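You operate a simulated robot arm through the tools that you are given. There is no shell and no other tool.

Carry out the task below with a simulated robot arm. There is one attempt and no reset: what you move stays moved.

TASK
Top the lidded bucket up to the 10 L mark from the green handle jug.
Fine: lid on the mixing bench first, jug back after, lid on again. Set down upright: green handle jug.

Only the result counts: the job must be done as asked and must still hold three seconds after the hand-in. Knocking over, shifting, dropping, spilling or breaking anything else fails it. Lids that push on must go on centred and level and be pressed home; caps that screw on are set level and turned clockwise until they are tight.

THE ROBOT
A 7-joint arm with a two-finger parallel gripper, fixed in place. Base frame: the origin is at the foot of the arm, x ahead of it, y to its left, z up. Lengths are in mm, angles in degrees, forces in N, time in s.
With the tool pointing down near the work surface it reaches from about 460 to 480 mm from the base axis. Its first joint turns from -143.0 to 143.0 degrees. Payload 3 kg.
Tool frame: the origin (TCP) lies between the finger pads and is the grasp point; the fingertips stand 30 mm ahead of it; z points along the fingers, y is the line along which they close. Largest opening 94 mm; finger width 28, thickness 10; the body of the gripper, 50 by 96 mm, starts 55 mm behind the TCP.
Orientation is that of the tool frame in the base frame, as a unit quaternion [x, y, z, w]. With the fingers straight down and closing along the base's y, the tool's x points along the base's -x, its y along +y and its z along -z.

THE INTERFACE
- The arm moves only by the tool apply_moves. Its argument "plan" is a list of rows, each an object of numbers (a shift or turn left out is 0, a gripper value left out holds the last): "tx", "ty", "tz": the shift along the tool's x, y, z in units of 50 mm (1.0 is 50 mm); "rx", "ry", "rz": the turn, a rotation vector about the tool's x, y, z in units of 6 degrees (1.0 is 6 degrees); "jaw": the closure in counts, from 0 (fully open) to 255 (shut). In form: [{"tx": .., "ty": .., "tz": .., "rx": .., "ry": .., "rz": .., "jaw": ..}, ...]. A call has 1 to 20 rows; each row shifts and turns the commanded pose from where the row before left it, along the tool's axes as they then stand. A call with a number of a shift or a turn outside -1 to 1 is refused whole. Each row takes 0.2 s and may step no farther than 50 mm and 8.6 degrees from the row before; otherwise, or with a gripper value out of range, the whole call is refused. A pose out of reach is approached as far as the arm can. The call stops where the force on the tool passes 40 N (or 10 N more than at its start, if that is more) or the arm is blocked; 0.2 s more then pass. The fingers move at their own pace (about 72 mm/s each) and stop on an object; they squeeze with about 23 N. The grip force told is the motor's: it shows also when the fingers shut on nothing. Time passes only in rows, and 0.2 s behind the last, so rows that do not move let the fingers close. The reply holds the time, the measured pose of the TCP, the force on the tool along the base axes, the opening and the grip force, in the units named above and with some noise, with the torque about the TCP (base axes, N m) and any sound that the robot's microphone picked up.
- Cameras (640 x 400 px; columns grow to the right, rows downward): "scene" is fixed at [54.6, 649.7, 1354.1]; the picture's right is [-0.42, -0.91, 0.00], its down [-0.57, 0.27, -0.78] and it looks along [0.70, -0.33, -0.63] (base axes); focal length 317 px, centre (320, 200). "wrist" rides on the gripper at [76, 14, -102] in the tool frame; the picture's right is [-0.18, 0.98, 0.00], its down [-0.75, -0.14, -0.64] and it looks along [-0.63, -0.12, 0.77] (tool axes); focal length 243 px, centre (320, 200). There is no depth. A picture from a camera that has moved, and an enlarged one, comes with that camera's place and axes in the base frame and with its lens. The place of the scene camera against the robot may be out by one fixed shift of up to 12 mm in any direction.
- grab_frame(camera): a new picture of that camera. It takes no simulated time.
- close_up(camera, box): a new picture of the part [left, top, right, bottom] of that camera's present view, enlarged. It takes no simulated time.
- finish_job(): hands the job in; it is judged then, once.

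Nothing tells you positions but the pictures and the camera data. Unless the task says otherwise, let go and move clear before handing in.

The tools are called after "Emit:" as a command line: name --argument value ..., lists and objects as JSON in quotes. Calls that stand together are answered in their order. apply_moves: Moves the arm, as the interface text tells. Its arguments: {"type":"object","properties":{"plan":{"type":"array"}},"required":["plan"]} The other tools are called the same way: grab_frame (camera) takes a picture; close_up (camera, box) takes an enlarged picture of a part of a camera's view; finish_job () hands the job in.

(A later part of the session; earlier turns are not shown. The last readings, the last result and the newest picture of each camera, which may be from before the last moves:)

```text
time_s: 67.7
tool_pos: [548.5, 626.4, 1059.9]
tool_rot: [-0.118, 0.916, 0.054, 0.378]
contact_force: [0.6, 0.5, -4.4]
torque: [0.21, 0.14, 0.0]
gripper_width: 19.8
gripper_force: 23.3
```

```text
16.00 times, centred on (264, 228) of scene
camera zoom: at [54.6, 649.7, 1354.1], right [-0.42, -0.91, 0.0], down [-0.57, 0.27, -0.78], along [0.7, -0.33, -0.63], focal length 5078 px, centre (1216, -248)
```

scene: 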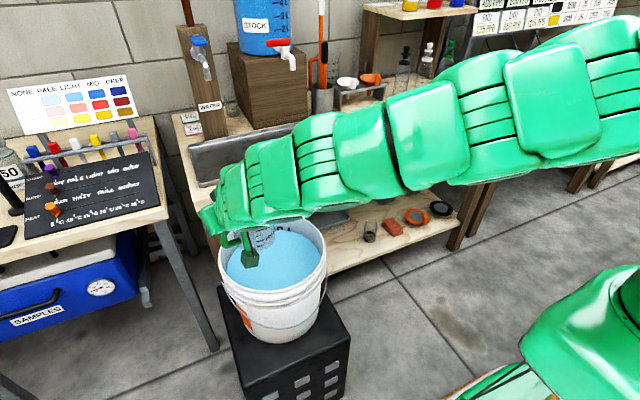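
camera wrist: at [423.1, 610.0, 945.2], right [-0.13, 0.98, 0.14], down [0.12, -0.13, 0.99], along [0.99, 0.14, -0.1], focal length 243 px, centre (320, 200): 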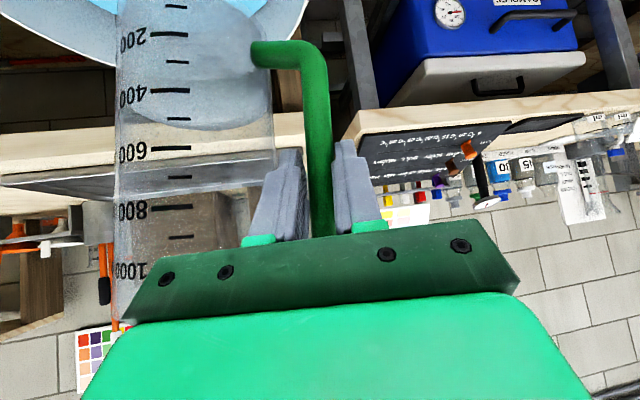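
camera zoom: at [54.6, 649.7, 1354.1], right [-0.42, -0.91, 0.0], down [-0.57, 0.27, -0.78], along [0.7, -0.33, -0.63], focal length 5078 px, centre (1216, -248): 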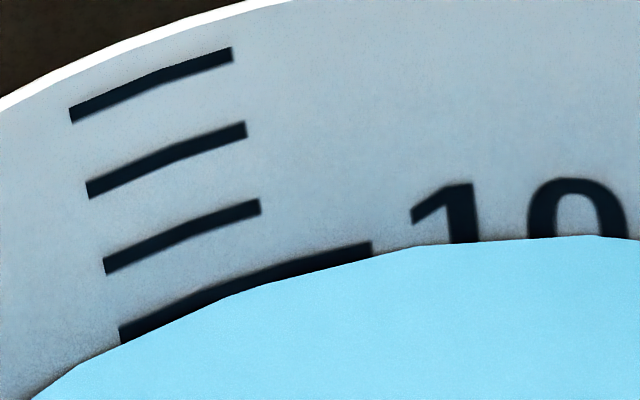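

The level now sits right around the thick 10 L line. I'll zoom in further to judge it precisely.

Emit:
close_up --camera "scene" --box '[250, 226, 270, 240]'

Emit:
close_up --camera "scene" --box '[264, 222, 284, 236]'

Emit:
grab_frame --camera "scene"

```text
16.00 times, centred on (260, 233) of scene
camera zoom: at [54.6, 649.7, 1354.1], right [-0.42, -0.91, 0.0], down [-0.57, 0.27, -0.78], along [0.7, -0.33, -0.63], focal length 5078 px, centre (1280, -328)
```

zoom: 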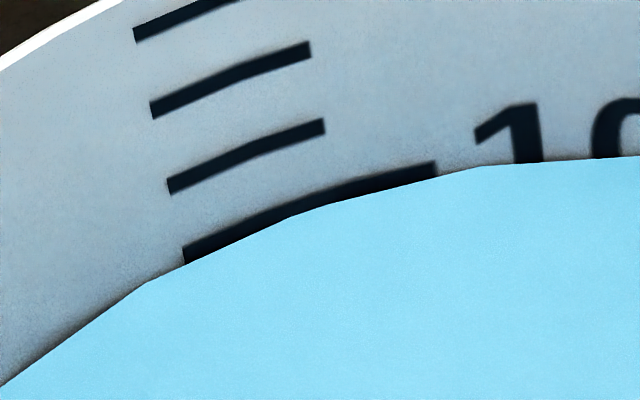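

```text
16.00 times, centred on (274, 229) of scene
camera zoom: at [54.6, 649.7, 1354.1], right [-0.42, -0.91, 0.0], down [-0.57, 0.27, -0.78], along [0.7, -0.33, -0.63], focal length 5078 px, centre (1056, -264)
```

zoom: 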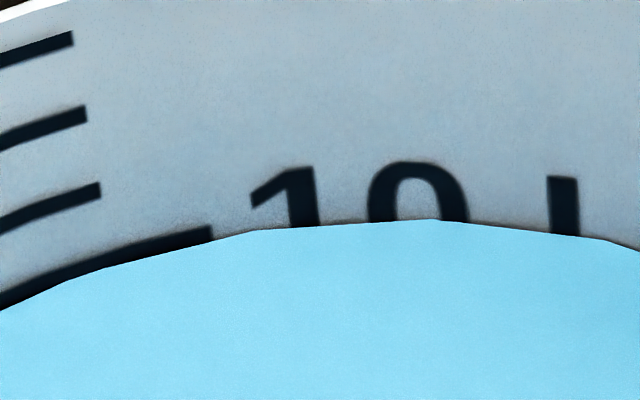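

```text
taken
```

scene: 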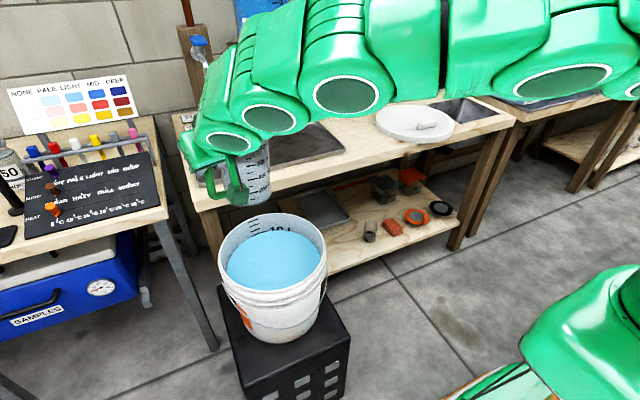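

Emit:
apply_moves --plan '[{}]'

Emit:
apply_moves --plan '[{}]'

Emit:
apply_moves --plan '[{}]'

Emit:
apply_moves --plan '[{}]'

Emit:
apply_moves --plan '[{}]'

Emit:
apply_moves --plan '[{}]'

Emit:
close_up --camera "wrist" --box '[100, 40, 290, 150]'

Emit:
close_up --camera "scene" --box '[248, 210, 276, 238]'

```text
time_s: 68.1
tool_pos: [548.8, 626.5, 1060.2]
tool_rot: [-0.118, 0.916, 0.055, 0.379]
contact_force: [-0.8, -0.5, -4.3]
torque: [0.22, 0.16, 0.01]
gripper_width: 19.9
gripper_force: 23.1
```

```text
time_s: 68.5
tool_pos: [548.0, 625.9, 1059.6]
tool_rot: [-0.118, 0.916, 0.055, 0.379]
contact_force: [0.0, -0.3, -4.2]
torque: [0.24, 0.14, 0.0]
gripper_width: 19.9
gripper_force: 23.4
```

```text
time_s: 68.9
tool_pos: [549.5, 626.3, 1060.8]
tool_rot: [-0.118, 0.916, 0.055, 0.379]
contact_force: [-0.2, -0.4, -3.5]
torque: [0.24, 0.17, -0.01]
gripper_width: 20.0
gripper_force: 22.4
```

```text
time_s: 69.3
tool_pos: [548.0, 625.5, 1060.3]
tool_rot: [-0.118, 0.916, 0.055, 0.378]
contact_force: [-0.5, -0.1, -4.4]
torque: [0.25, 0.14, -0.04]
gripper_width: 20.0
gripper_force: 22.3
```

```text
time_s: 69.7
tool_pos: [549.1, 628.0, 1059.3]
tool_rot: [-0.117, 0.917, 0.054, 0.378]
contact_force: [1.4, 0.7, -3.8]
torque: [0.25, 0.19, -0.01]
gripper_width: 20.2
gripper_force: 22.8
```

```text
time_s: 70.1
tool_pos: [548.5, 627.7, 1061.5]
tool_rot: [-0.118, 0.916, 0.054, 0.379]
contact_force: [0.0, -0.3, -4.6]
torque: [0.29, 0.19, 0.01]
gripper_width: 20.2
gripper_force: 23.0
```

```text
3.37 times, centred on (195, 95) of wrist
camera zoom: at [423.6, 608.0, 1079.0], right [-0.13, 0.98, 0.14], down [0.12, -0.13, 0.99], along [0.99, 0.14, -0.1], focal length 817 px, centre (741, 554)
```

zoom: 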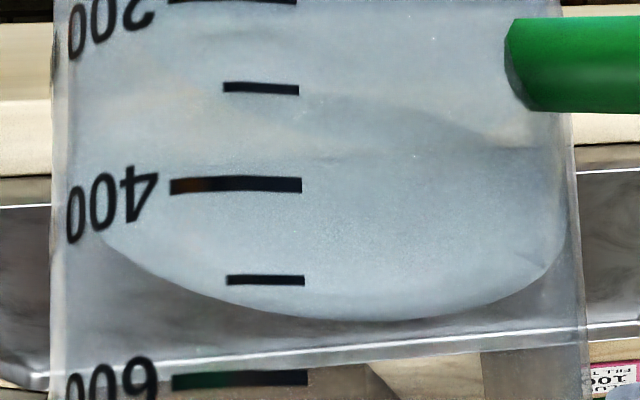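

```text
14.29 times, centred on (262, 224) of scene
camera zoom: at [54.6, 649.7, 1354.1], right [-0.42, -0.91, 0.0], down [-0.57, 0.27, -0.78], along [0.7, -0.33, -0.63], focal length 4534 px, centre (1149, -143)
```

zoom: 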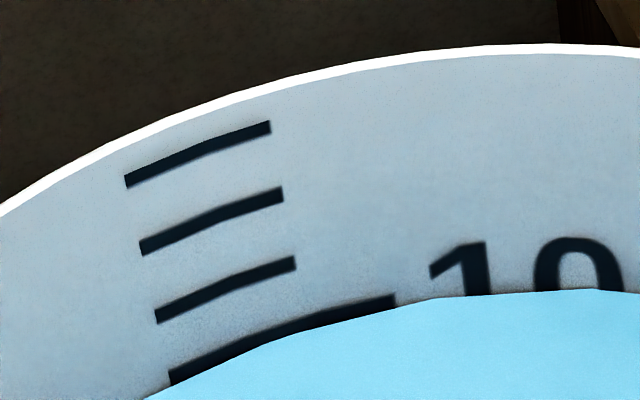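

The waterline sits on the centre of the 10 L line at both ends. By weight about 465 ml was poured, leaving about 335 ml in the jug. The top-up is done, so I'll carry the jug back along the reverse path.

Emit:
apply_moves --plan '[{"tx": 0.015, "ty": -0.25, "tz": 0.037}, {"tx": 0.0306, "ty": -0.5, "tz": 0.0739}, {"tx": 0.0306, "ty": -0.5, "tz": 0.0739}, {"tx": 0.0306, "ty": -0.5, "tz": 0.0739}, {"tx": 0.0306, "ty": -0.5, "tz": 0.0739}, {"tx": 0.0306, "ty": -0.5, "tz": 0.0739}, {"tx": 0.0306, "ty": -0.5, "tz": 0.0739}, {"tx": 0.0306, "ty": -0.5, "tz": 0.0739}, {"tx": 0.0306, "ty": -0.5, "tz": 0.0739}, {"tx": 0.0306, "ty": -0.5, "tz": 0.0739}, {"tx": 0.0306, "ty": -0.5, "tz": 0.0739}, {"tx": 0.0306, "ty": -0.5, "tz": 0.0739}, {"tx": 0.0306, "ty": -0.5, "tz": 0.0739}, {"tx": 0.0306, "ty": -0.5, "tz": 0.0739}, {"tx": 0.0306, "ty": -0.5, "tz": 0.0739}, {"tx": 0.0306, "ty": -0.5, "tz": 0.0739}, {"tx": 0.0306, "ty": -0.5, "tz": 0.0739}, {"tx": 0.0306, "ty": -0.5, "tz": 0.0739}, {"tx": 0.0306, "ty": -0.5, "tz": 0.0739}, {"tx": 0.015, "ty": -0.25, "tz": 0.037}]'

Emit:
apply_moves --plan '[{"rx": 0.3545, "rz": 0.352}, {"rx": 0.3545, "rz": 0.352}, {"rx": 0.3545, "rz": 0.352}, {"rx": 0.3545, "rz": 0.352}, {"rx": 0.3545, "rz": 0.352}, {"rx": 0.3545, "rz": 0.352}, {"rx": 0.3545, "rz": 0.352}, {"rx": 0.3545, "rz": 0.352}, {"rx": 0.3545, "rz": 0.352}, {"rx": 0.3545, "rz": 0.352}]'

Emit:
close_up --camera "scene" --box '[180, 180, 360, 300]'

Emit:
grab_frame --camera "wrist"

```text
time_s: 74.3
tool_pos: [700.4, 176.8, 985.6]
tool_rot: [-0.117, 0.916, 0.054, 0.379]
contact_force: [-0.2, 0.3, -3.9]
torque: [0.22, 0.17, 0.0]
gripper_width: 19.9
gripper_force: 23.1
```

```text
time_s: 76.5
tool_pos: [699.8, 176.3, 986.6]
tool_rot: [0.123, 0.917, -0.047, 0.377]
contact_force: [0.3, -0.3, -4.2]
torque: [0.24, 0.02, 0.02]
gripper_width: 20.0
gripper_force: 22.8
```

```text
3.33 times, centred on (270, 240) of scene
camera zoom: at [54.6, 649.7, 1354.1], right [-0.42, -0.91, 0.0], down [-0.57, 0.27, -0.78], along [0.7, -0.33, -0.63], focal length 1058 px, centre (487, 67)
```

zoom: 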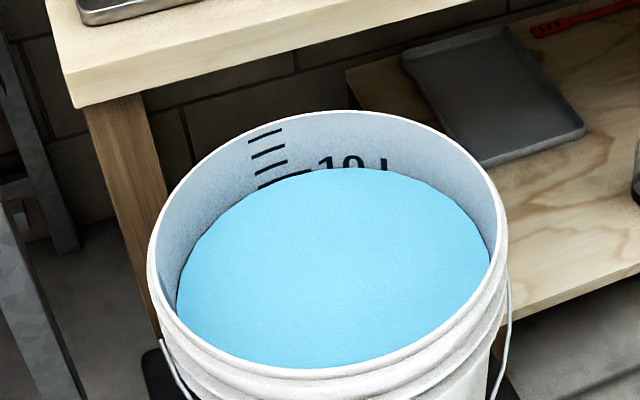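

```text
taken
camera wrist: at [581.5, 223.4, 1005.0], right [0.38, 0.91, 0.14], down [0.04, -0.17, 0.99], along [0.92, -0.37, -0.1], focal length 243 px, centre (320, 200)
```

wrist: 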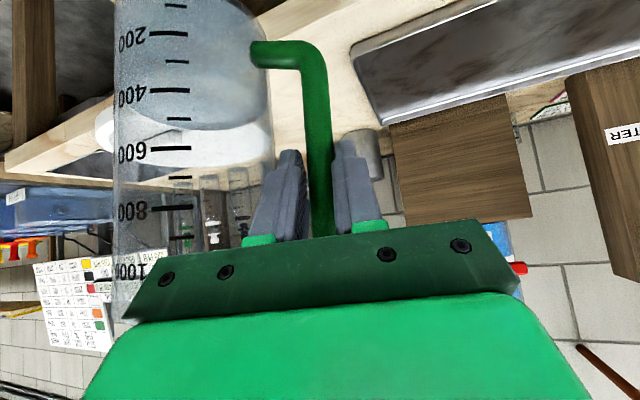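

No spill, and the bucket level looks right. I'll remove the roughly 3.5° lean so the jug is vertical, then move it forward over its original spot.

Emit:
apply_moves --plan '[{"rx": 0.2, "ry": -0.075, "rz": -0.2}, {"rx": 0.196, "ry": -0.076, "rz": -0.199}, {"tx": -0.14, "ty": 0.052, "tz": 0.141}, {"tx": -0.279, "ty": 0.1042, "tz": 0.2816}, {"tx": -0.279, "ty": 0.1042, "tz": 0.2816}, {"tx": -0.279, "ty": 0.1042, "tz": 0.2816}, {"tx": -0.279, "ty": 0.1042, "tz": 0.2816}, {"tx": -0.279, "ty": 0.1042, "tz": 0.2816}, {"tx": -0.279, "ty": 0.1042, "tz": 0.2816}, {"tx": -0.279, "ty": 0.1042, "tz": 0.2816}, {"tx": -0.279, "ty": 0.1042, "tz": 0.2816}, {"tx": -0.14, "ty": 0.052, "tz": 0.141}, {}]'

Emit:
close_up --camera "scene" --box '[320, 40, 440, 160]'

Emit:
close_up --camera "wrist" --box '[100, 0, 420, 230]'

```text
time_s: 79.3
tool_pos: [884.2, 174.8, 983.1]
tool_rot: [0.111, 0.915, -0.075, 0.381]
contact_force: [0.7, 0.0, -3.8]
torque: [0.27, 0.0, 0.0]
gripper_width: 20.1
gripper_force: 23.5
```

```text
3.33 times, centred on (380, 100) of scene
camera zoom: at [54.6, 649.7, 1354.1], right [-0.42, -0.91, 0.0], down [-0.57, 0.27, -0.78], along [0.7, -0.33, -0.63], focal length 1058 px, centre (120, 533)
```

zoom: 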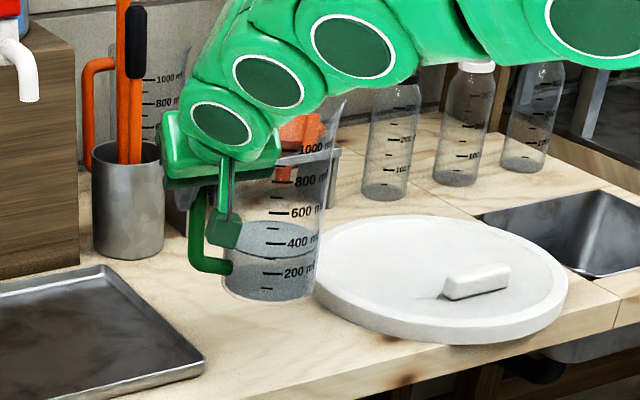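

```text
1.74 times, centred on (260, 115) of wrist
camera zoom: at [766.4, 222.8, 1000.1], right [0.38, 0.92, 0.08], down [0.04, -0.1, 0.99], along [0.92, -0.38, -0.08], focal length 422 px, centre (424, 348)
```

zoom: 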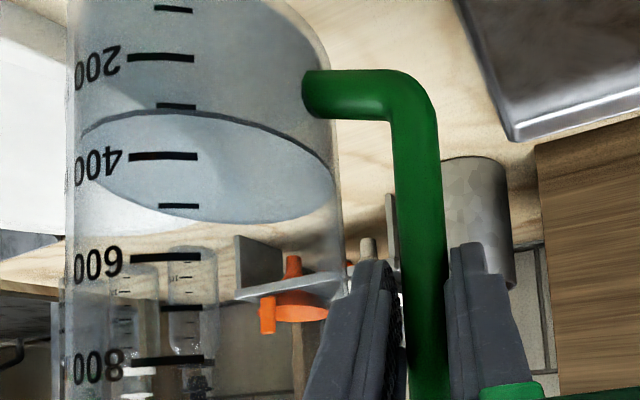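

The jug reads about 315 ml, so about 485 ml went in. Now I lower it toward the bench, slowly at the end.

Emit:
apply_moves --plan '[{"tx": 0.26, "ty": 0.021, "tz": 0.25}, {"tx": 0.26, "ty": 0.021, "tz": 0.25}, {"tx": 0.26, "ty": 0.021, "tz": 0.25}, {}]'

Emit:
close_up --camera "scene" --box '[320, 40, 440, 160]'

```text
time_s: 80.3
tool_pos: [883.5, 177.2, 929.3]
tool_rot: [0.11, 0.915, -0.074, 0.381]
contact_force: [0.8, -0.5, -3.0]
torque: [0.29, 0.01, -0.03]
gripper_width: 19.8
gripper_force: 22.7
```

```text
3.33 times, centred on (380, 100) of scene
camera zoom: at [54.6, 649.7, 1354.1], right [-0.42, -0.91, 0.0], down [-0.57, 0.27, -0.78], along [0.7, -0.33, -0.63], focal length 1058 px, centre (120, 533)
```

zoom: 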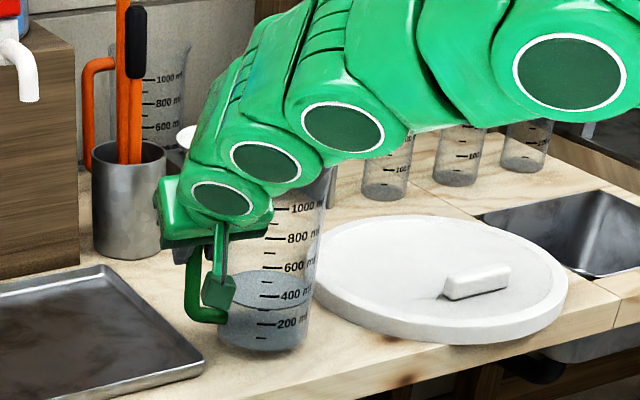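

Emit:
apply_moves --plan '[{"tx": 0.0288, "ty": 0.0024, "tz": 0.0276}, {"tx": 0.0288, "ty": 0.0024, "tz": 0.0276}, {"tx": 0.0288, "ty": 0.0024, "tz": 0.0276}, {}]'

Emit:
close_up --camera "scene" --box '[330, 90, 400, 160]'

```text
time_s: 81.3
tool_pos: [883.9, 175.8, 923.2]
tool_rot: [0.11, 0.915, -0.074, 0.381]
contact_force: [0.5, 0.9, -2.2]
torque: [0.29, 0.01, -0.01]
gripper_width: 20.0
gripper_force: 22.9
```

```text
5.71 times, centred on (365, 125) of scene
camera zoom: at [54.6, 649.7, 1354.1], right [-0.42, -0.91, 0.0], down [-0.57, 0.27, -0.78], along [0.7, -0.33, -0.63], focal length 1814 px, centre (63, 629)
```

zoom: 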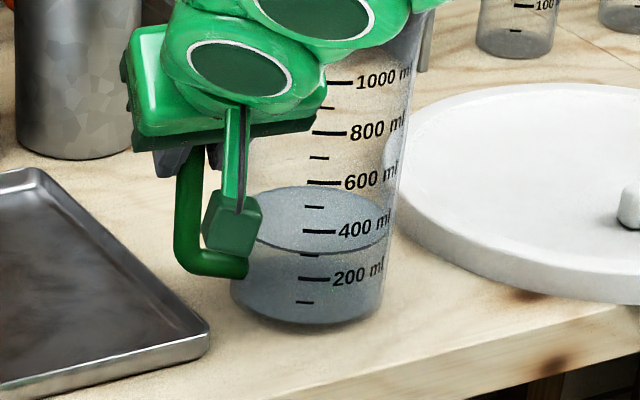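

Emit:
apply_moves --plan '[{"tx": 0.0216, "ty": 0.0018, "tz": 0.0207}, {"tx": 0.0216, "ty": 0.0018, "tz": 0.0207}, {}]'

Emit:
apply_moves --plan '[{"tx": 0.0216, "ty": 0.0018, "tz": 0.0207}, {}]'

Emit:
close_up --camera "scene" --box '[330, 90, 400, 160]'

```text
time_s: 82.1
tool_pos: [882.7, 177.3, 922.2]
tool_rot: [0.111, 0.915, -0.074, 0.381]
contact_force: [0.0, -0.1, -4.3]
torque: [0.3, 0.04, -0.01]
gripper_width: 20.0
gripper_force: 22.9
```

```text
time_s: 82.7
tool_pos: [883.2, 176.3, 919.3]
tool_rot: [0.11, 0.915, -0.074, 0.382]
contact_force: [-0.5, 2.4, 2.1]
torque: [-0.07, -0.23, 0.08]
gripper_width: 19.9
gripper_force: 22.7
```

```text
5.71 times, centred on (365, 125) of scene
camera zoom: at [54.6, 649.7, 1354.1], right [-0.42, -0.91, 0.0], down [-0.57, 0.27, -0.78], along [0.7, -0.33, -0.63], focal length 1814 px, centre (63, 629)
```

zoom: 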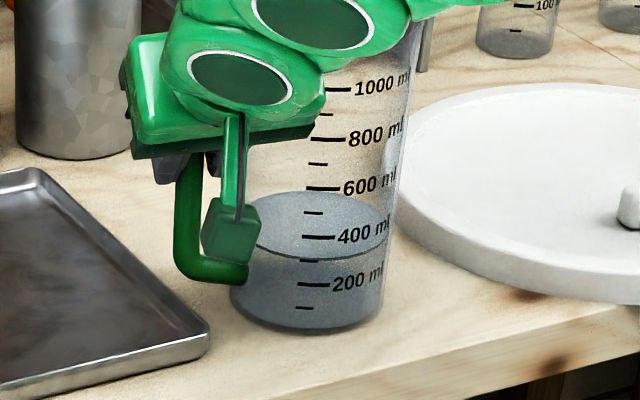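

The jug is standing on the bench and supported. I'll open the fingers just enough and back straight out along the tool axis.

Emit:
apply_moves --plan '[{"jaw": 195}, {"jaw": 180}, {"jaw": 165}, {}, {}]'

Emit:
close_up --camera "wrist" --box '[100, 0, 420, 230]'

Emit:
close_up --camera "scene" --box '[330, 70, 400, 160]'

```text
time_s: 83.9
tool_pos: [883.9, 177.2, 919.5]
tool_rot: [0.11, 0.915, -0.074, 0.381]
contact_force: [-0.9, 0.0, -0.4]
torque: [0.0, 0.0, 0.02]
gripper_width: 33.2
gripper_force: 0.1
```

```text
1.74 times, centred on (260, 115) of wrist
camera zoom: at [765.7, 224.0, 936.3], right [0.38, 0.92, 0.08], down [0.04, -0.1, 0.99], along [0.92, -0.38, -0.08], focal length 422 px, centre (424, 348)
```

zoom: 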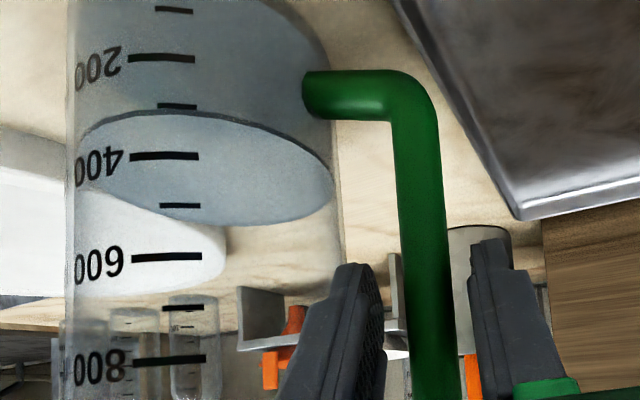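

```text
4.44 times, centred on (365, 115) of scene
camera zoom: at [54.6, 649.7, 1354.1], right [-0.42, -0.91, 0.0], down [-0.57, 0.27, -0.78], along [0.7, -0.33, -0.63], focal length 1411 px, centre (120, 578)
```

zoom: 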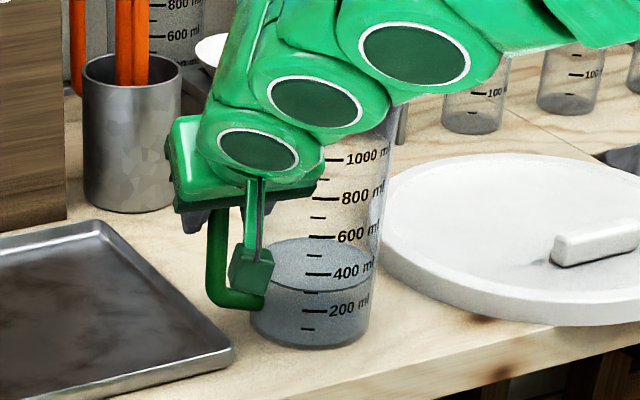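

Emit:
apply_moves --plan '[{"tz": -0.2}, {"tz": -0.3}, {"tz": -0.4}, {"tz": -0.5}, {"tz": -0.7}, {"tz": -0.7}]'

Emit:
grab_frame --camera "scene"

Emit:
grab_frame --camera "wrist"

```text
time_s: 85.3
tool_pos: [787.8, 206.4, 1017.1]
tool_rot: [0.111, 0.915, -0.074, 0.381]
contact_force: [-0.7, -0.3, -0.1]
torque: [0.03, -0.02, 0.01]
gripper_width: 33.2
gripper_force: 0.1
```

```text
taken
```

scene: 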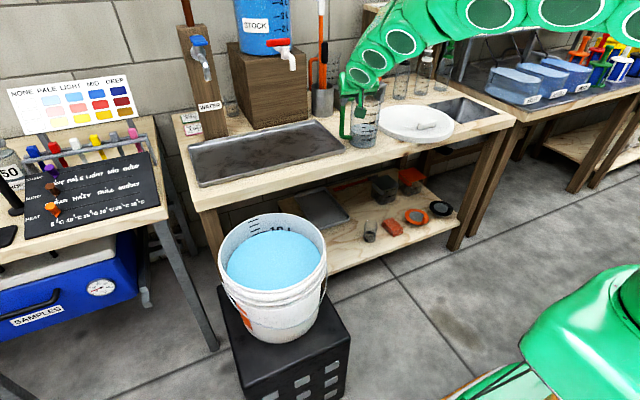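

```text
taken
camera wrist: at [670.4, 254.6, 1034.3], right [0.38, 0.92, 0.08], down [0.04, -0.11, 0.99], along [0.92, -0.38, -0.08], focal length 243 px, centre (320, 200)
```

wrist: 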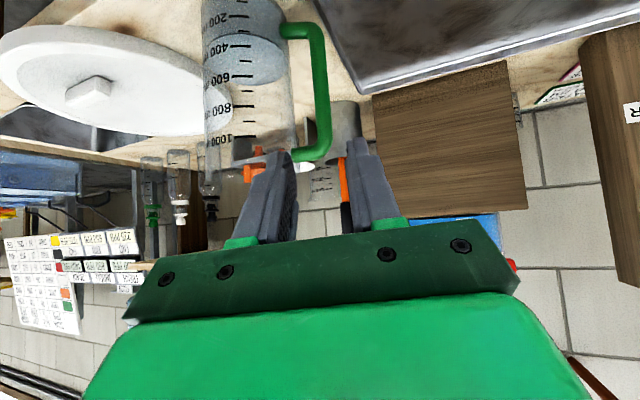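

The jug stands upright in its place. Now I back away further, return the tool to pointing straight down, and move over to the lid.

Emit:
apply_moves --plan '[{"tz": -0.7}, {"tz": -0.7}, {"tz": -0.6}, {"rx": -0.4, "ry": 0.151, "rz": 0.397}, {"rx": -0.885, "rz": -0.88}, {"rx": -0.885, "rz": -0.88}, {"ry": 0.9375}, {"ry": 0.9375}, {"ry": 0.9375}, {"ry": 0.9375}, {"ry": 0.9375}, {"ry": 0.9375}, {"ry": 0.9375}, {"ry": 0.9375}]'

Emit:
close_up --camera "scene" --box '[320, 60, 480, 170]'

```text
time_s: 88.3
tool_pos: [720.8, 229.1, 1087.6]
tool_rot: [0.0, 1.0, 0.005, -0.002]
contact_force: [0.5, 0.9, -0.1]
torque: [-0.01, 0.01, -0.01]
gripper_width: 33.2
gripper_force: 0.1
```

```text
3.64 times, centred on (400, 115) of scene
camera zoom: at [54.6, 649.7, 1354.1], right [-0.42, -0.91, 0.0], down [-0.57, 0.27, -0.78], along [0.7, -0.33, -0.63], focal length 1154 px, centre (29, 509)
```

zoom: 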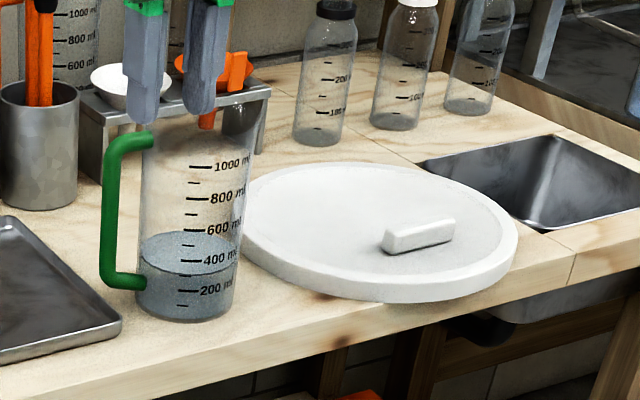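

Emit:
apply_moves --plan '[{"rx": 0.0955, "ry": -0.038}, {"ty": -0.87, "tx": -0.1}, {"ty": -0.87, "tx": -0.1}, {"ty": -0.87, "tx": -0.1}, {"ty": -0.87, "tx": -0.1}, {"ty": -0.87, "tx": -0.1}, {"ty": -0.87, "tx": -0.1}, {"ty": -0.87, "tx": -0.1}, {"ty": -0.87, "tx": -0.1}, {"ty": -0.83, "tx": -0.1}]'

Emit:
apply_moves --plan '[{"rz": 1}, {"rz": 1}, {"rz": 1}, {"rz": 1}, {"rz": 1}, {"rz": 1}, {"rz": 1}, {"rz": 1}, {"rz": 1}, {"rz": 1}, {"rz": 1}, {"rz": 1}, {"rz": 1}, {"rz": 1}, {"rz": 1}]'

Emit:
grab_frame --camera "wrist"

Emit:
grab_frame --camera "scene"

```text
time_s: 90.5
tool_pos: [765.1, -161.5, 1087.5]
tool_rot: [0.0, 1.0, -0.001, 0.001]
contact_force: [-0.1, 0.8, -0.3]
torque: [0.05, 0.01, 0.0]
gripper_width: 33.4
gripper_force: 0.0
```

```text
time_s: 93.7
tool_pos: [764.0, -160.4, 1087.1]
tool_rot: [0.708, 0.706, 0.001, 0.001]
contact_force: [0.2, 0.0, -0.2]
torque: [-0.02, -0.02, 0.0]
gripper_width: 32.9
gripper_force: 0.1
```

```text
taken
camera wrist: at [779.9, -84.3, 1190.4], right [0.98, -0.19, 0.0], down [-0.14, -0.75, 0.64], along [-0.12, -0.63, -0.77], focal length 243 px, centre (320, 200)
```

wrist: 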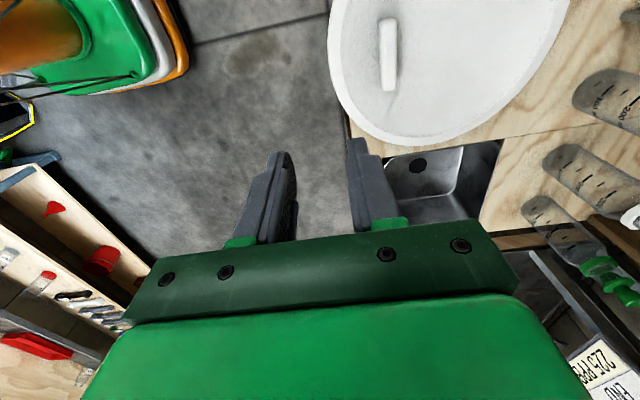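

```text
taken
```

scene: 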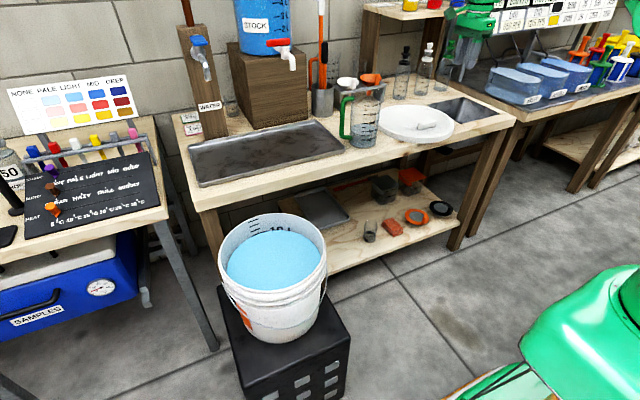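

Emit:
apply_moves --plan '[{"tz": 0.685, "ty": 0.49, "jaw": 130}, {"tz": 0.685, "ty": 0.49}, {"tz": 0.685, "ty": 0.49}, {"tz": 0.685, "ty": 0.49}, {"tz": 0.6}]'

Emit:
grab_frame --camera "wrist"

```text
time_s: 94.9
tool_pos: [863.2, -160.6, 920.8]
tool_rot: [0.707, 0.707, 0.001, 0.0]
contact_force: [1.1, -1.0, -0.1]
torque: [-0.01, -0.01, -0.01]
gripper_width: 46.2
gripper_force: 0.1
```

```text
taken
camera wrist: at [878.2, -84.3, 1023.1], right [0.98, -0.19, 0.0], down [-0.14, -0.75, 0.64], along [-0.12, -0.63, -0.77], focal length 243 px, centre (320, 200)
```

wrist: 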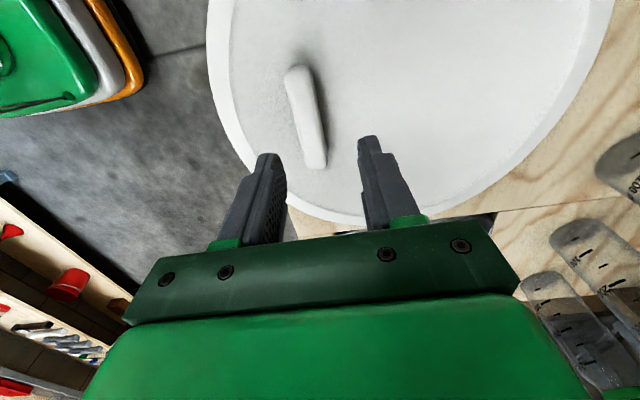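

Emit:
apply_moves --plan '[{"tz": 0.5}, {"tz": 0.4}, {"tz": 0.3}, {"tz": 0.1}, {"tz": 0.06}, {}]'

Emit:
close_up --camera "wrist" --box '[220, 60, 440, 260]'

```text
time_s: 96.3
tool_pos: [863.7, -159.8, 852.3]
tool_rot: [0.707, 0.707, 0.0, 0.001]
contact_force: [0.0, 0.2, -0.9]
torque: [0.03, 0.03, -0.01]
gripper_width: 46.3
gripper_force: 0.1
```

```text
2.00 times, centred on (330, 160) of wrist
camera zoom: at [878.1, -84.3, 955.1], right [0.98, -0.18, 0.0], down [-0.14, -0.75, 0.64], along [-0.12, -0.63, -0.77], focal length 485 px, centre (300, 280)
```

zoom: 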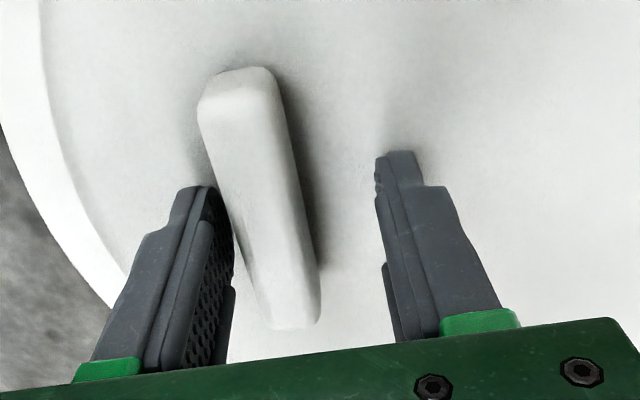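

The bar sits about 8 mm toward -x of the finger centre, since the lid shifted slightly on release. I'll centre over it before closing so the grip matches the first one.

Emit:
apply_moves --plan '[{"ty": -0.08}, {"ty": -0.075}, {}]'

Emit:
close_up --camera "wrist" --box '[220, 60, 440, 260]'

```text
time_s: 97.1
tool_pos: [855.0, -160.9, 852.0]
tool_rot: [0.707, 0.707, 0.0, 0.0]
contact_force: [0.0, 0.2, 0.6]
torque: [-0.02, 0.01, 0.03]
gripper_width: 46.2
gripper_force: 0.0
```

```text
2.00 times, centred on (330, 160) of wrist
camera zoom: at [870.4, -84.5, 955.6], right [0.98, -0.18, 0.0], down [-0.14, -0.75, 0.64], along [-0.12, -0.63, -0.77], focal length 485 px, centre (300, 280)
```

zoom: 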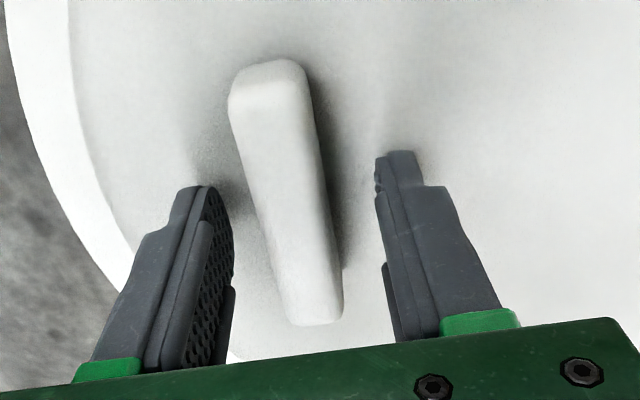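

Emit:
apply_moves --plan '[{"jaw": 180}, {"jaw": 220}, {"jaw": 255}, {}, {}]'

Emit:
close_up --camera "wrist" --box '[220, 60, 440, 260]'

```text
time_s: 98.3
tool_pos: [855.7, -160.8, 854.2]
tool_rot: [0.707, 0.707, 0.0, 0.001]
contact_force: [-0.4, 0.3, 0.4]
torque: [-0.02, 0.07, 0.0]
gripper_width: 19.6
gripper_force: 23.0
```

```text
2.00 times, centred on (330, 160) of wrist
camera zoom: at [870.4, -84.6, 955.5], right [0.98, -0.18, 0.0], down [-0.14, -0.75, 0.64], along [-0.12, -0.63, -0.77], focal length 485 px, centre (300, 280)
```

zoom: 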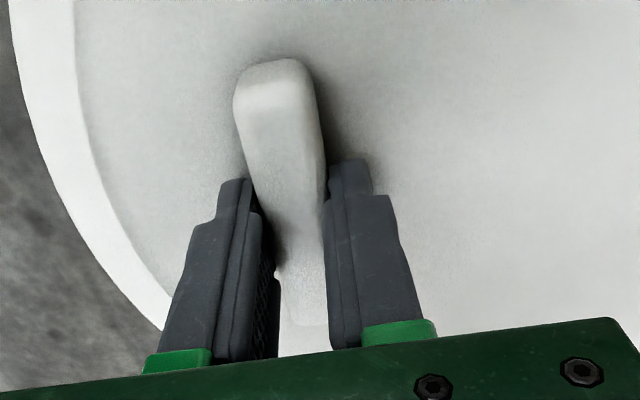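

The grip matches the first one almost exactly. I lift the lid, retreat, undo the yaw, and carry it back to the bucket.

Emit:
apply_moves --plan '[{"tz": -0.1}, {"tz": -0.3}, {"tz": -0.5}, {"tz": -0.7, "ty": -0.5}, {"tz": -0.7, "ty": -0.5}, {"tz": -0.7, "ty": -0.6}, {"tz": -0.7, "ty": -0.6}, {"tz": -0.7, "ty": -0.6}, {"tz": -0.25, "ty": -0.8}, {"ty": -0.9}, {}]'

Emit:
grab_frame --camera "scene"

Emit:
grab_frame --camera "wrist"

```text
time_s: 100.7
tool_pos: [628.2, -159.2, 1085.9]
tool_rot: [0.708, 0.706, 0.0, 0.001]
contact_force: [-0.2, -0.5, -1.8]
torque: [-0.03, 0.08, -0.02]
gripper_width: 19.5
gripper_force: 22.7
```

```text
taken
```

scene: 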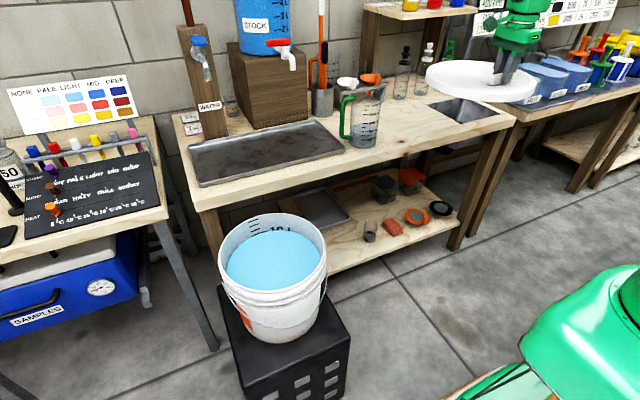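

```text
taken
camera wrist: at [643.8, -83.7, 1187.3], right [0.98, -0.18, 0.0], down [-0.14, -0.75, 0.64], along [-0.12, -0.63, -0.77], focal length 243 px, centre (320, 200)
```

wrist: 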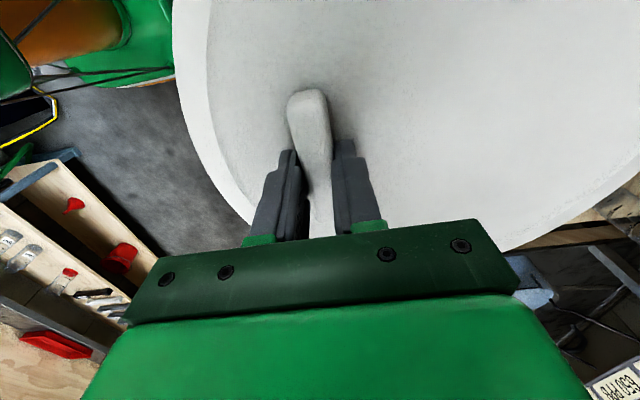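

Emit:
apply_moves --plan '[{"rz": -1}, {"rz": -1}, {"rz": -1}, {"rz": -1}, {"rz": -1}, {"rz": -1}, {"rz": -1}, {"rz": -1}, {"rz": -1}, {"rz": -1}, {"rz": -1}, {"rz": -1}, {"rz": -1}, {"rz": -1}, {"rz": -1}]'

Emit:
apply_moves --plan '[{"ty": 0.6, "tx": 0.02}, {"ty": 0.94, "tx": 0.013}, {"ty": 0.94, "tx": 0.013}, {"ty": 0.94, "tx": 0.013}, {"ty": 0.94, "tx": 0.013}, {"ty": 0.94, "tx": 0.013}, {"ty": 0.94, "tx": 0.013}, {"ty": 0.94, "tx": 0.013}, {"ty": 0.94, "tx": 0.013}, {"ty": 0.94, "tx": 0.013}, {"ty": 0.94, "tx": 0.013}, {"ty": 0.94, "tx": 0.013}, {"ty": 0.84, "tx": 0.007}, {"ty": 0.4}, {}]'

Emit:
grab_frame --camera "scene"

Emit:
close_up --camera "wrist" --box '[220, 60, 440, 260]'

```text
time_s: 103.9
tool_pos: [629.8, -160.7, 1084.9]
tool_rot: [-0.001, 1.0, 0.0, 0.001]
contact_force: [0.1, 0.1, -2.0]
torque: [-0.1, -0.02, 0.0]
gripper_width: 19.6
gripper_force: 23.3
```

```text
time_s: 107.1
tool_pos: [620.1, 449.8, 1085.0]
tool_rot: [0.001, 1.0, 0.001, 0.001]
contact_force: [0.5, 0.1, -2.4]
torque: [-0.11, -0.05, -0.04]
gripper_width: 19.2
gripper_force: 23.4
```

```text
taken
```

scene: 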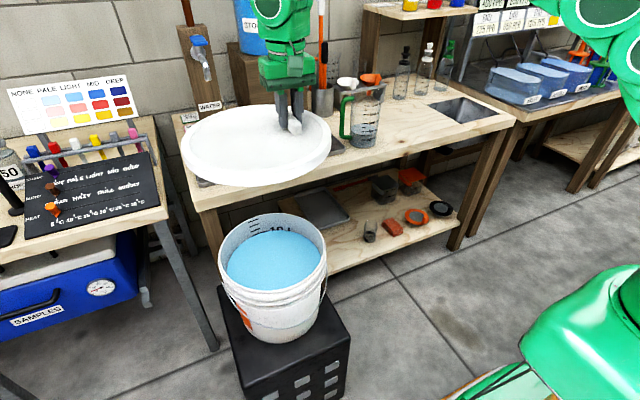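

```text
2.00 times, centred on (330, 160) of wrist
camera zoom: at [545.5, 463.2, 1187.6], right [0.18, 0.98, 0.0], down [0.75, -0.14, 0.64], along [0.63, -0.12, -0.77], focal length 485 px, centre (300, 280)
```

zoom: 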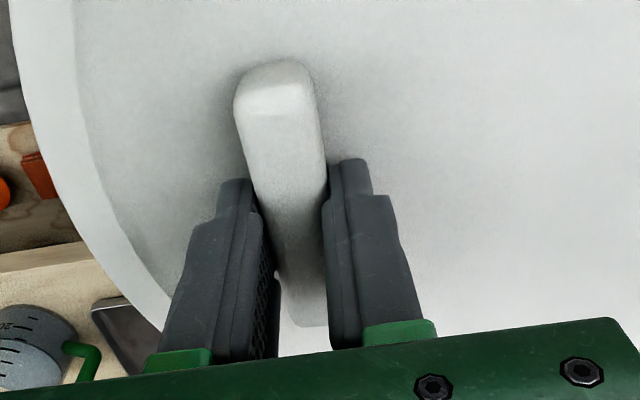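

Emit:
apply_moves --plan '[{}]'

Emit:
apply_moves --plan '[{}]'

Emit:
apply_moves --plan '[{}]'

Emit:
apply_moves --plan '[{}]'

Emit:
apply_moves --plan '[{}]'

Emit:
apply_moves --plan '[{}]'

```text
time_s: 107.5
tool_pos: [620.3, 449.3, 1085.2]
tool_rot: [0.0, 1.0, 0.0, 0.001]
contact_force: [1.2, 0.6, -1.9]
torque: [-0.09, -0.01, -0.01]
gripper_width: 19.7
gripper_force: 23.2
```

```text
time_s: 107.9
tool_pos: [620.5, 449.1, 1085.7]
tool_rot: [-0.001, 1.0, 0.0, 0.001]
contact_force: [0.0, -0.1, -1.7]
torque: [-0.09, -0.02, -0.03]
gripper_width: 19.6
gripper_force: 22.8
```

```text
time_s: 108.3
tool_pos: [621.6, 447.7, 1085.0]
tool_rot: [-0.001, 1.0, 0.0, 0.001]
contact_force: [0.5, 0.4, -1.2]
torque: [-0.1, -0.02, -0.01]
gripper_width: 19.3
gripper_force: 22.9
```

```text
time_s: 108.7
tool_pos: [620.5, 448.2, 1085.0]
tool_rot: [0.0, 1.0, 0.0, 0.001]
contact_force: [-0.6, 0.8, -2.0]
torque: [-0.07, -0.02, 0.03]
gripper_width: 19.7
gripper_force: 23.0
```

```text
time_s: 109.1
tool_pos: [622.0, 448.2, 1085.4]
tool_rot: [0.0, 1.0, 0.0, 0.002]
contact_force: [0.9, 0.5, -1.2]
torque: [-0.09, -0.03, -0.01]
gripper_width: 19.7
gripper_force: 22.6
```

```text
time_s: 109.5
tool_pos: [621.4, 449.5, 1084.3]
tool_rot: [-0.001, 1.0, 0.001, 0.001]
contact_force: [1.4, -0.4, -1.4]
torque: [-0.12, 0.0, 0.03]
gripper_width: 19.5
gripper_force: 22.6
```

The tool is within 1–2 mm of the original lift-off pose. I'll apply that small correction and descend to just above the rim, then compare with the earlier picture.

Emit:
apply_moves --plan '[{"tx": 0.017, "ty": 0.03}, {"tz": 0.8}, {"tz": 0.9}, {"tz": 0.9}, {"tz": 0.9}, {"tz": 0.9}, {"tz": 0.7}, {"tz": 0.4}, {}]'

Emit:
close_up --camera "scene" --box '[190, 170, 370, 350]'

Emit:
close_up --camera "wrist" --box '[220, 60, 440, 260]'

```text
time_s: 111.5
tool_pos: [621.4, 450.6, 809.0]
tool_rot: [0.0, 1.0, 0.0, 0.001]
contact_force: [0.9, -0.3, -1.5]
torque: [-0.09, 0.0, 0.0]
gripper_width: 19.5
gripper_force: 22.6
```

```text
2.22 times, centred on (280, 260) of scene
camera zoom: at [54.6, 649.7, 1354.1], right [-0.42, -0.91, 0.0], down [-0.57, 0.27, -0.78], along [0.7, -0.33, -0.63], focal length 705 px, centre (409, 67)
```

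zoom: 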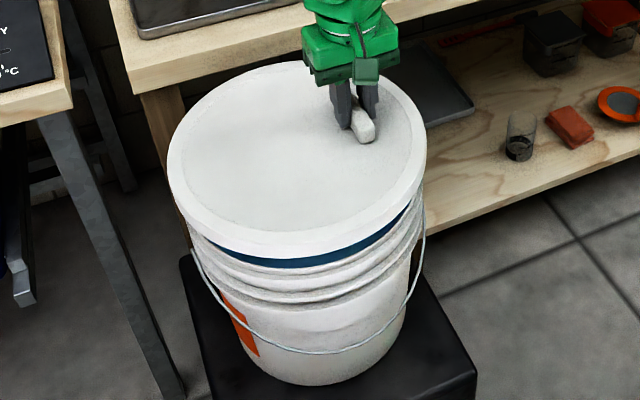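

```text
2.00 times, centred on (330, 160) of wrist
camera zoom: at [545.5, 465.7, 911.8], right [0.18, 0.98, 0.0], down [0.75, -0.14, 0.64], along [0.63, -0.12, -0.77], focal length 485 px, centre (300, 280)
```

zoom: 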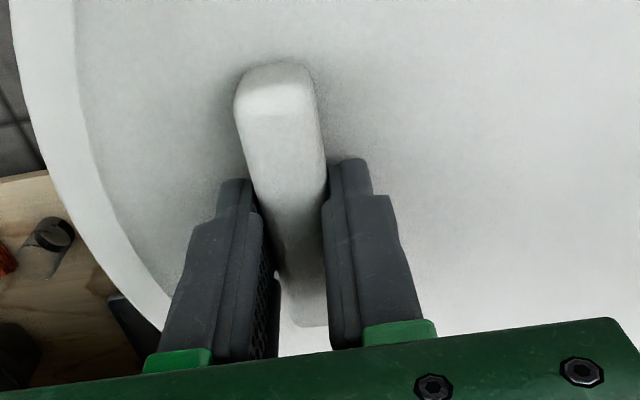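

Emit:
apply_moves --plan '[{"tz": 0.2}, {"tz": 0.2}, {"tz": 0.1}, {"tz": 0.06}, {}]'

Emit:
close_up --camera "scene" --box '[200, 200, 350, 320]'

```text
time_s: 112.7
tool_pos: [620.7, 450.7, 781.2]
tool_rot: [0.0, 1.0, -0.001, 0.001]
contact_force: [-0.7, -0.3, -2.1]
torque: [-0.1, 0.03, 0.01]
gripper_width: 19.6
gripper_force: 23.1
```

```text
3.33 times, centred on (275, 260) of scene
camera zoom: at [54.6, 649.7, 1354.1], right [-0.42, -0.91, 0.0], down [-0.57, 0.27, -0.78], along [0.7, -0.33, -0.63], focal length 1058 px, centre (470, 0)
```

zoom: 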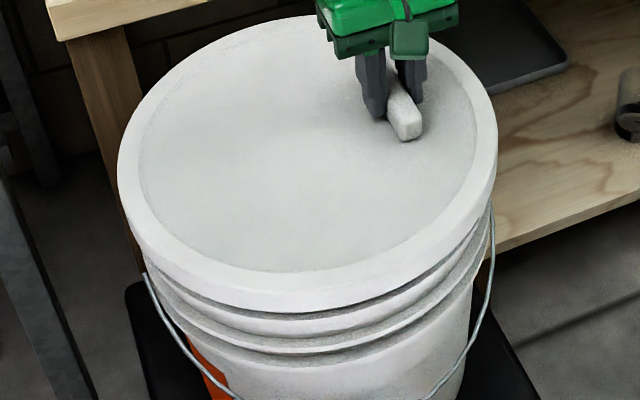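

Emit:
apply_moves --plan '[{"tz": 0.04}, {"tz": 0.04}, {"tz": 0.04}, {"tz": 0.04}]'

Emit:
close_up --camera "scene" --box '[200, 200, 350, 320]'

```text
time_s: 113.7
tool_pos: [620.8, 449.0, 773.7]
tool_rot: [0.0, 1.0, 0.001, 0.001]
contact_force: [0.3, -0.3, -1.4]
torque: [-0.06, 0.0, -0.01]
gripper_width: 19.4
gripper_force: 23.2
```

```text
3.33 times, centred on (275, 260) of scene
camera zoom: at [54.6, 649.7, 1354.1], right [-0.42, -0.91, 0.0], down [-0.57, 0.27, -0.78], along [0.7, -0.33, -0.63], focal length 1058 px, centre (470, 0)
```

zoom: 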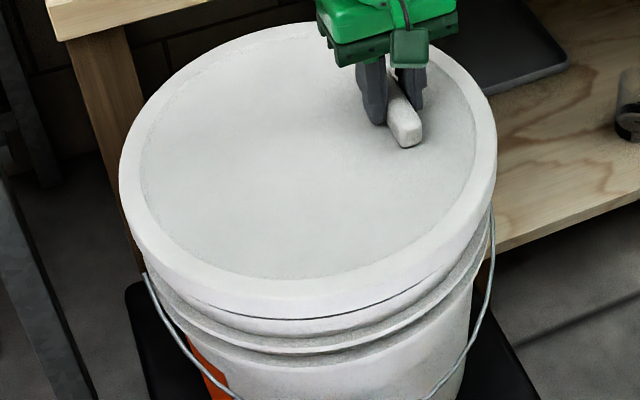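

Emit:
apply_moves --plan '[{"tz": 0.03}, {"tz": 0.03}, {"tz": 0.03}, {"tz": 0.03}, {}]'

Emit:
close_up --camera "scene" --box '[200, 200, 350, 320]'

```text
time_s: 114.9
tool_pos: [620.2, 449.1, 768.4]
tool_rot: [0.0, 1.0, 0.0, 0.001]
contact_force: [0.1, -0.6, -0.7]
torque: [-0.12, 0.01, -0.01]
gripper_width: 19.6
gripper_force: 23.2
```

```text
3.33 times, centred on (275, 260) of scene
camera zoom: at [54.6, 649.7, 1354.1], right [-0.42, -0.91, 0.0], down [-0.57, 0.27, -0.78], along [0.7, -0.33, -0.63], focal length 1058 px, centre (470, 0)
```

zoom: 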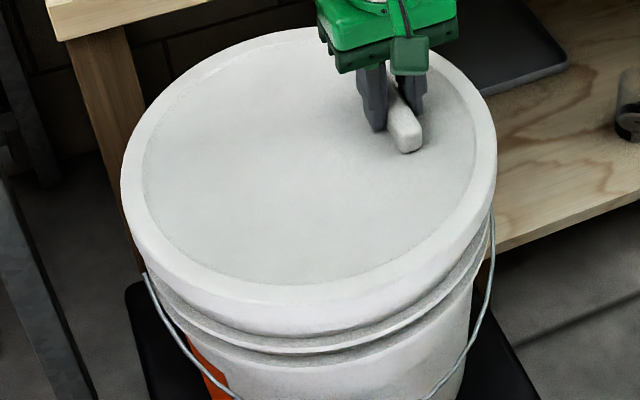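

Emit:
apply_moves --plan '[{"tz": 0.02}, {"tz": 0.02}, {"tz": 0.02}, {"tz": 0.02}, {}]'

Emit:
close_up --camera "scene" --box '[200, 200, 350, 320]'

```text
time_s: 116.1
tool_pos: [620.9, 448.4, 766.3]
tool_rot: [0.0, 1.0, 0.001, 0.002]
contact_force: [-4.8, -4.7, 20.5]
torque: [-0.1, 0.17, 0.01]
gripper_width: 19.5
gripper_force: 22.9
```

```text
3.33 times, centred on (275, 260) of scene
camera zoom: at [54.6, 649.7, 1354.1], right [-0.42, -0.91, 0.0], down [-0.57, 0.27, -0.78], along [0.7, -0.33, -0.63], focal length 1058 px, centre (470, 0)
```

zoom: 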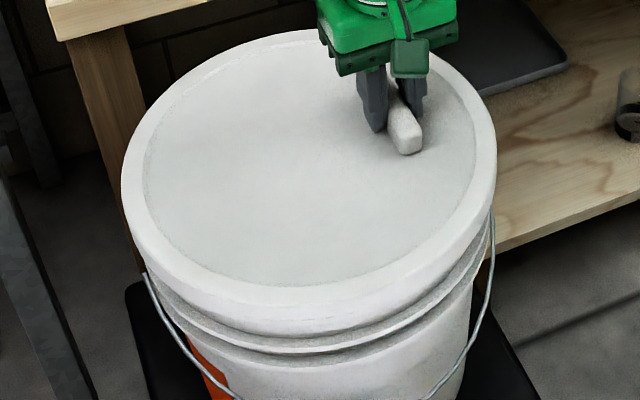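

The lid is seated with 20 N of contact. I'll release the bar, rise, and then press the lid home at its centre with closed fingers.

Emit:
apply_moves --plan '[{"tz": -0.03}, {"jaw": 190}, {"jaw": 150}, {}, {"tz": -0.2}, {"tz": -0.5}, {"tz": -0.8}, {}]'

Emit:
close_up --camera "scene" --box '[190, 190, 370, 370]'

Emit:
grab_frame --camera "wrist"

```text
time_s: 117.9
tool_pos: [620.6, 450.2, 842.0]
tool_rot: [0.001, 1.0, -0.001, 0.0]
contact_force: [0.0, -0.3, 0.1]
torque: [-0.01, -0.03, -0.03]
gripper_width: 38.7
gripper_force: 0.0
```

```text
2.22 times, centred on (280, 280) of scene
camera zoom: at [54.6, 649.7, 1354.1], right [-0.42, -0.91, 0.0], down [-0.57, 0.27, -0.78], along [0.7, -0.33, -0.63], focal length 705 px, centre (409, 22)
```

zoom: 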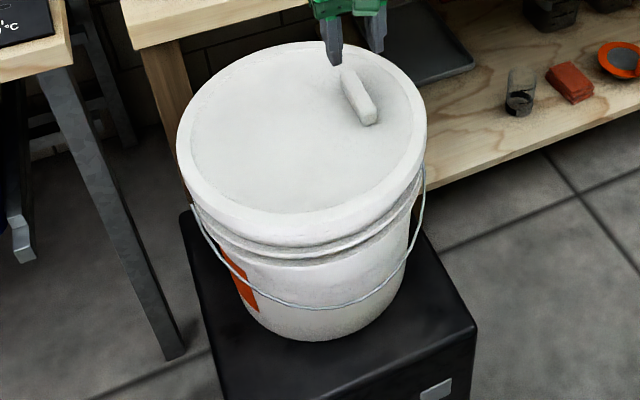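

```text
taken
camera wrist: at [544.5, 464.7, 943.2], right [0.18, 0.98, 0.0], down [0.75, -0.14, 0.64], along [0.63, -0.12, -0.77], focal length 243 px, centre (320, 200)
```

wrist: 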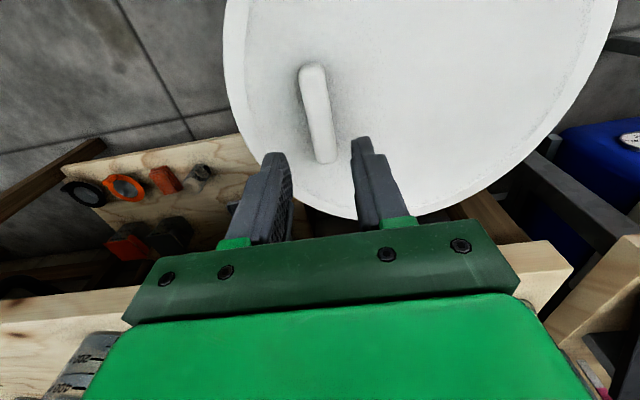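

Emit:
close_up --camera "scene" --box '[260, 205, 340, 255]'

Emit:
close_up --camera "scene" --box '[210, 270, 340, 350]'

```text
8.00 times, centred on (300, 230) of scene
camera zoom: at [54.6, 649.7, 1354.1], right [-0.42, -0.91, 0.0], down [-0.57, 0.27, -0.78], along [0.7, -0.33, -0.63], focal length 2539 px, centre (480, -40)
```

zoom: 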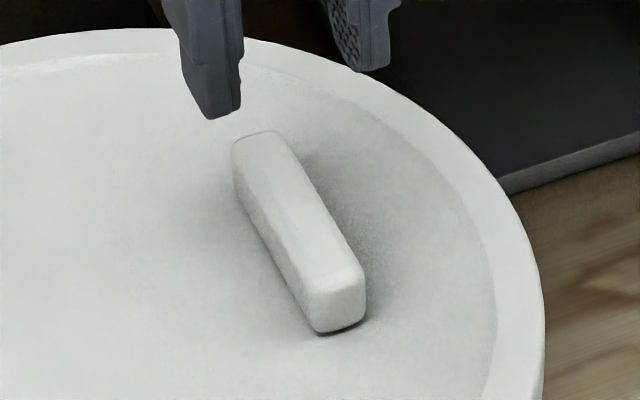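

```text
4.92 times, centred on (275, 310) of scene
camera zoom: at [54.6, 649.7, 1354.1], right [-0.42, -0.91, 0.0], down [-0.57, 0.27, -0.78], along [0.7, -0.33, -0.63], focal length 1562 px, centre (542, -342)
```

zoom: 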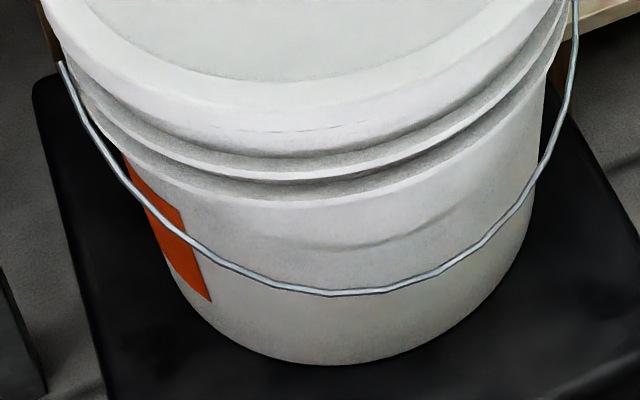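

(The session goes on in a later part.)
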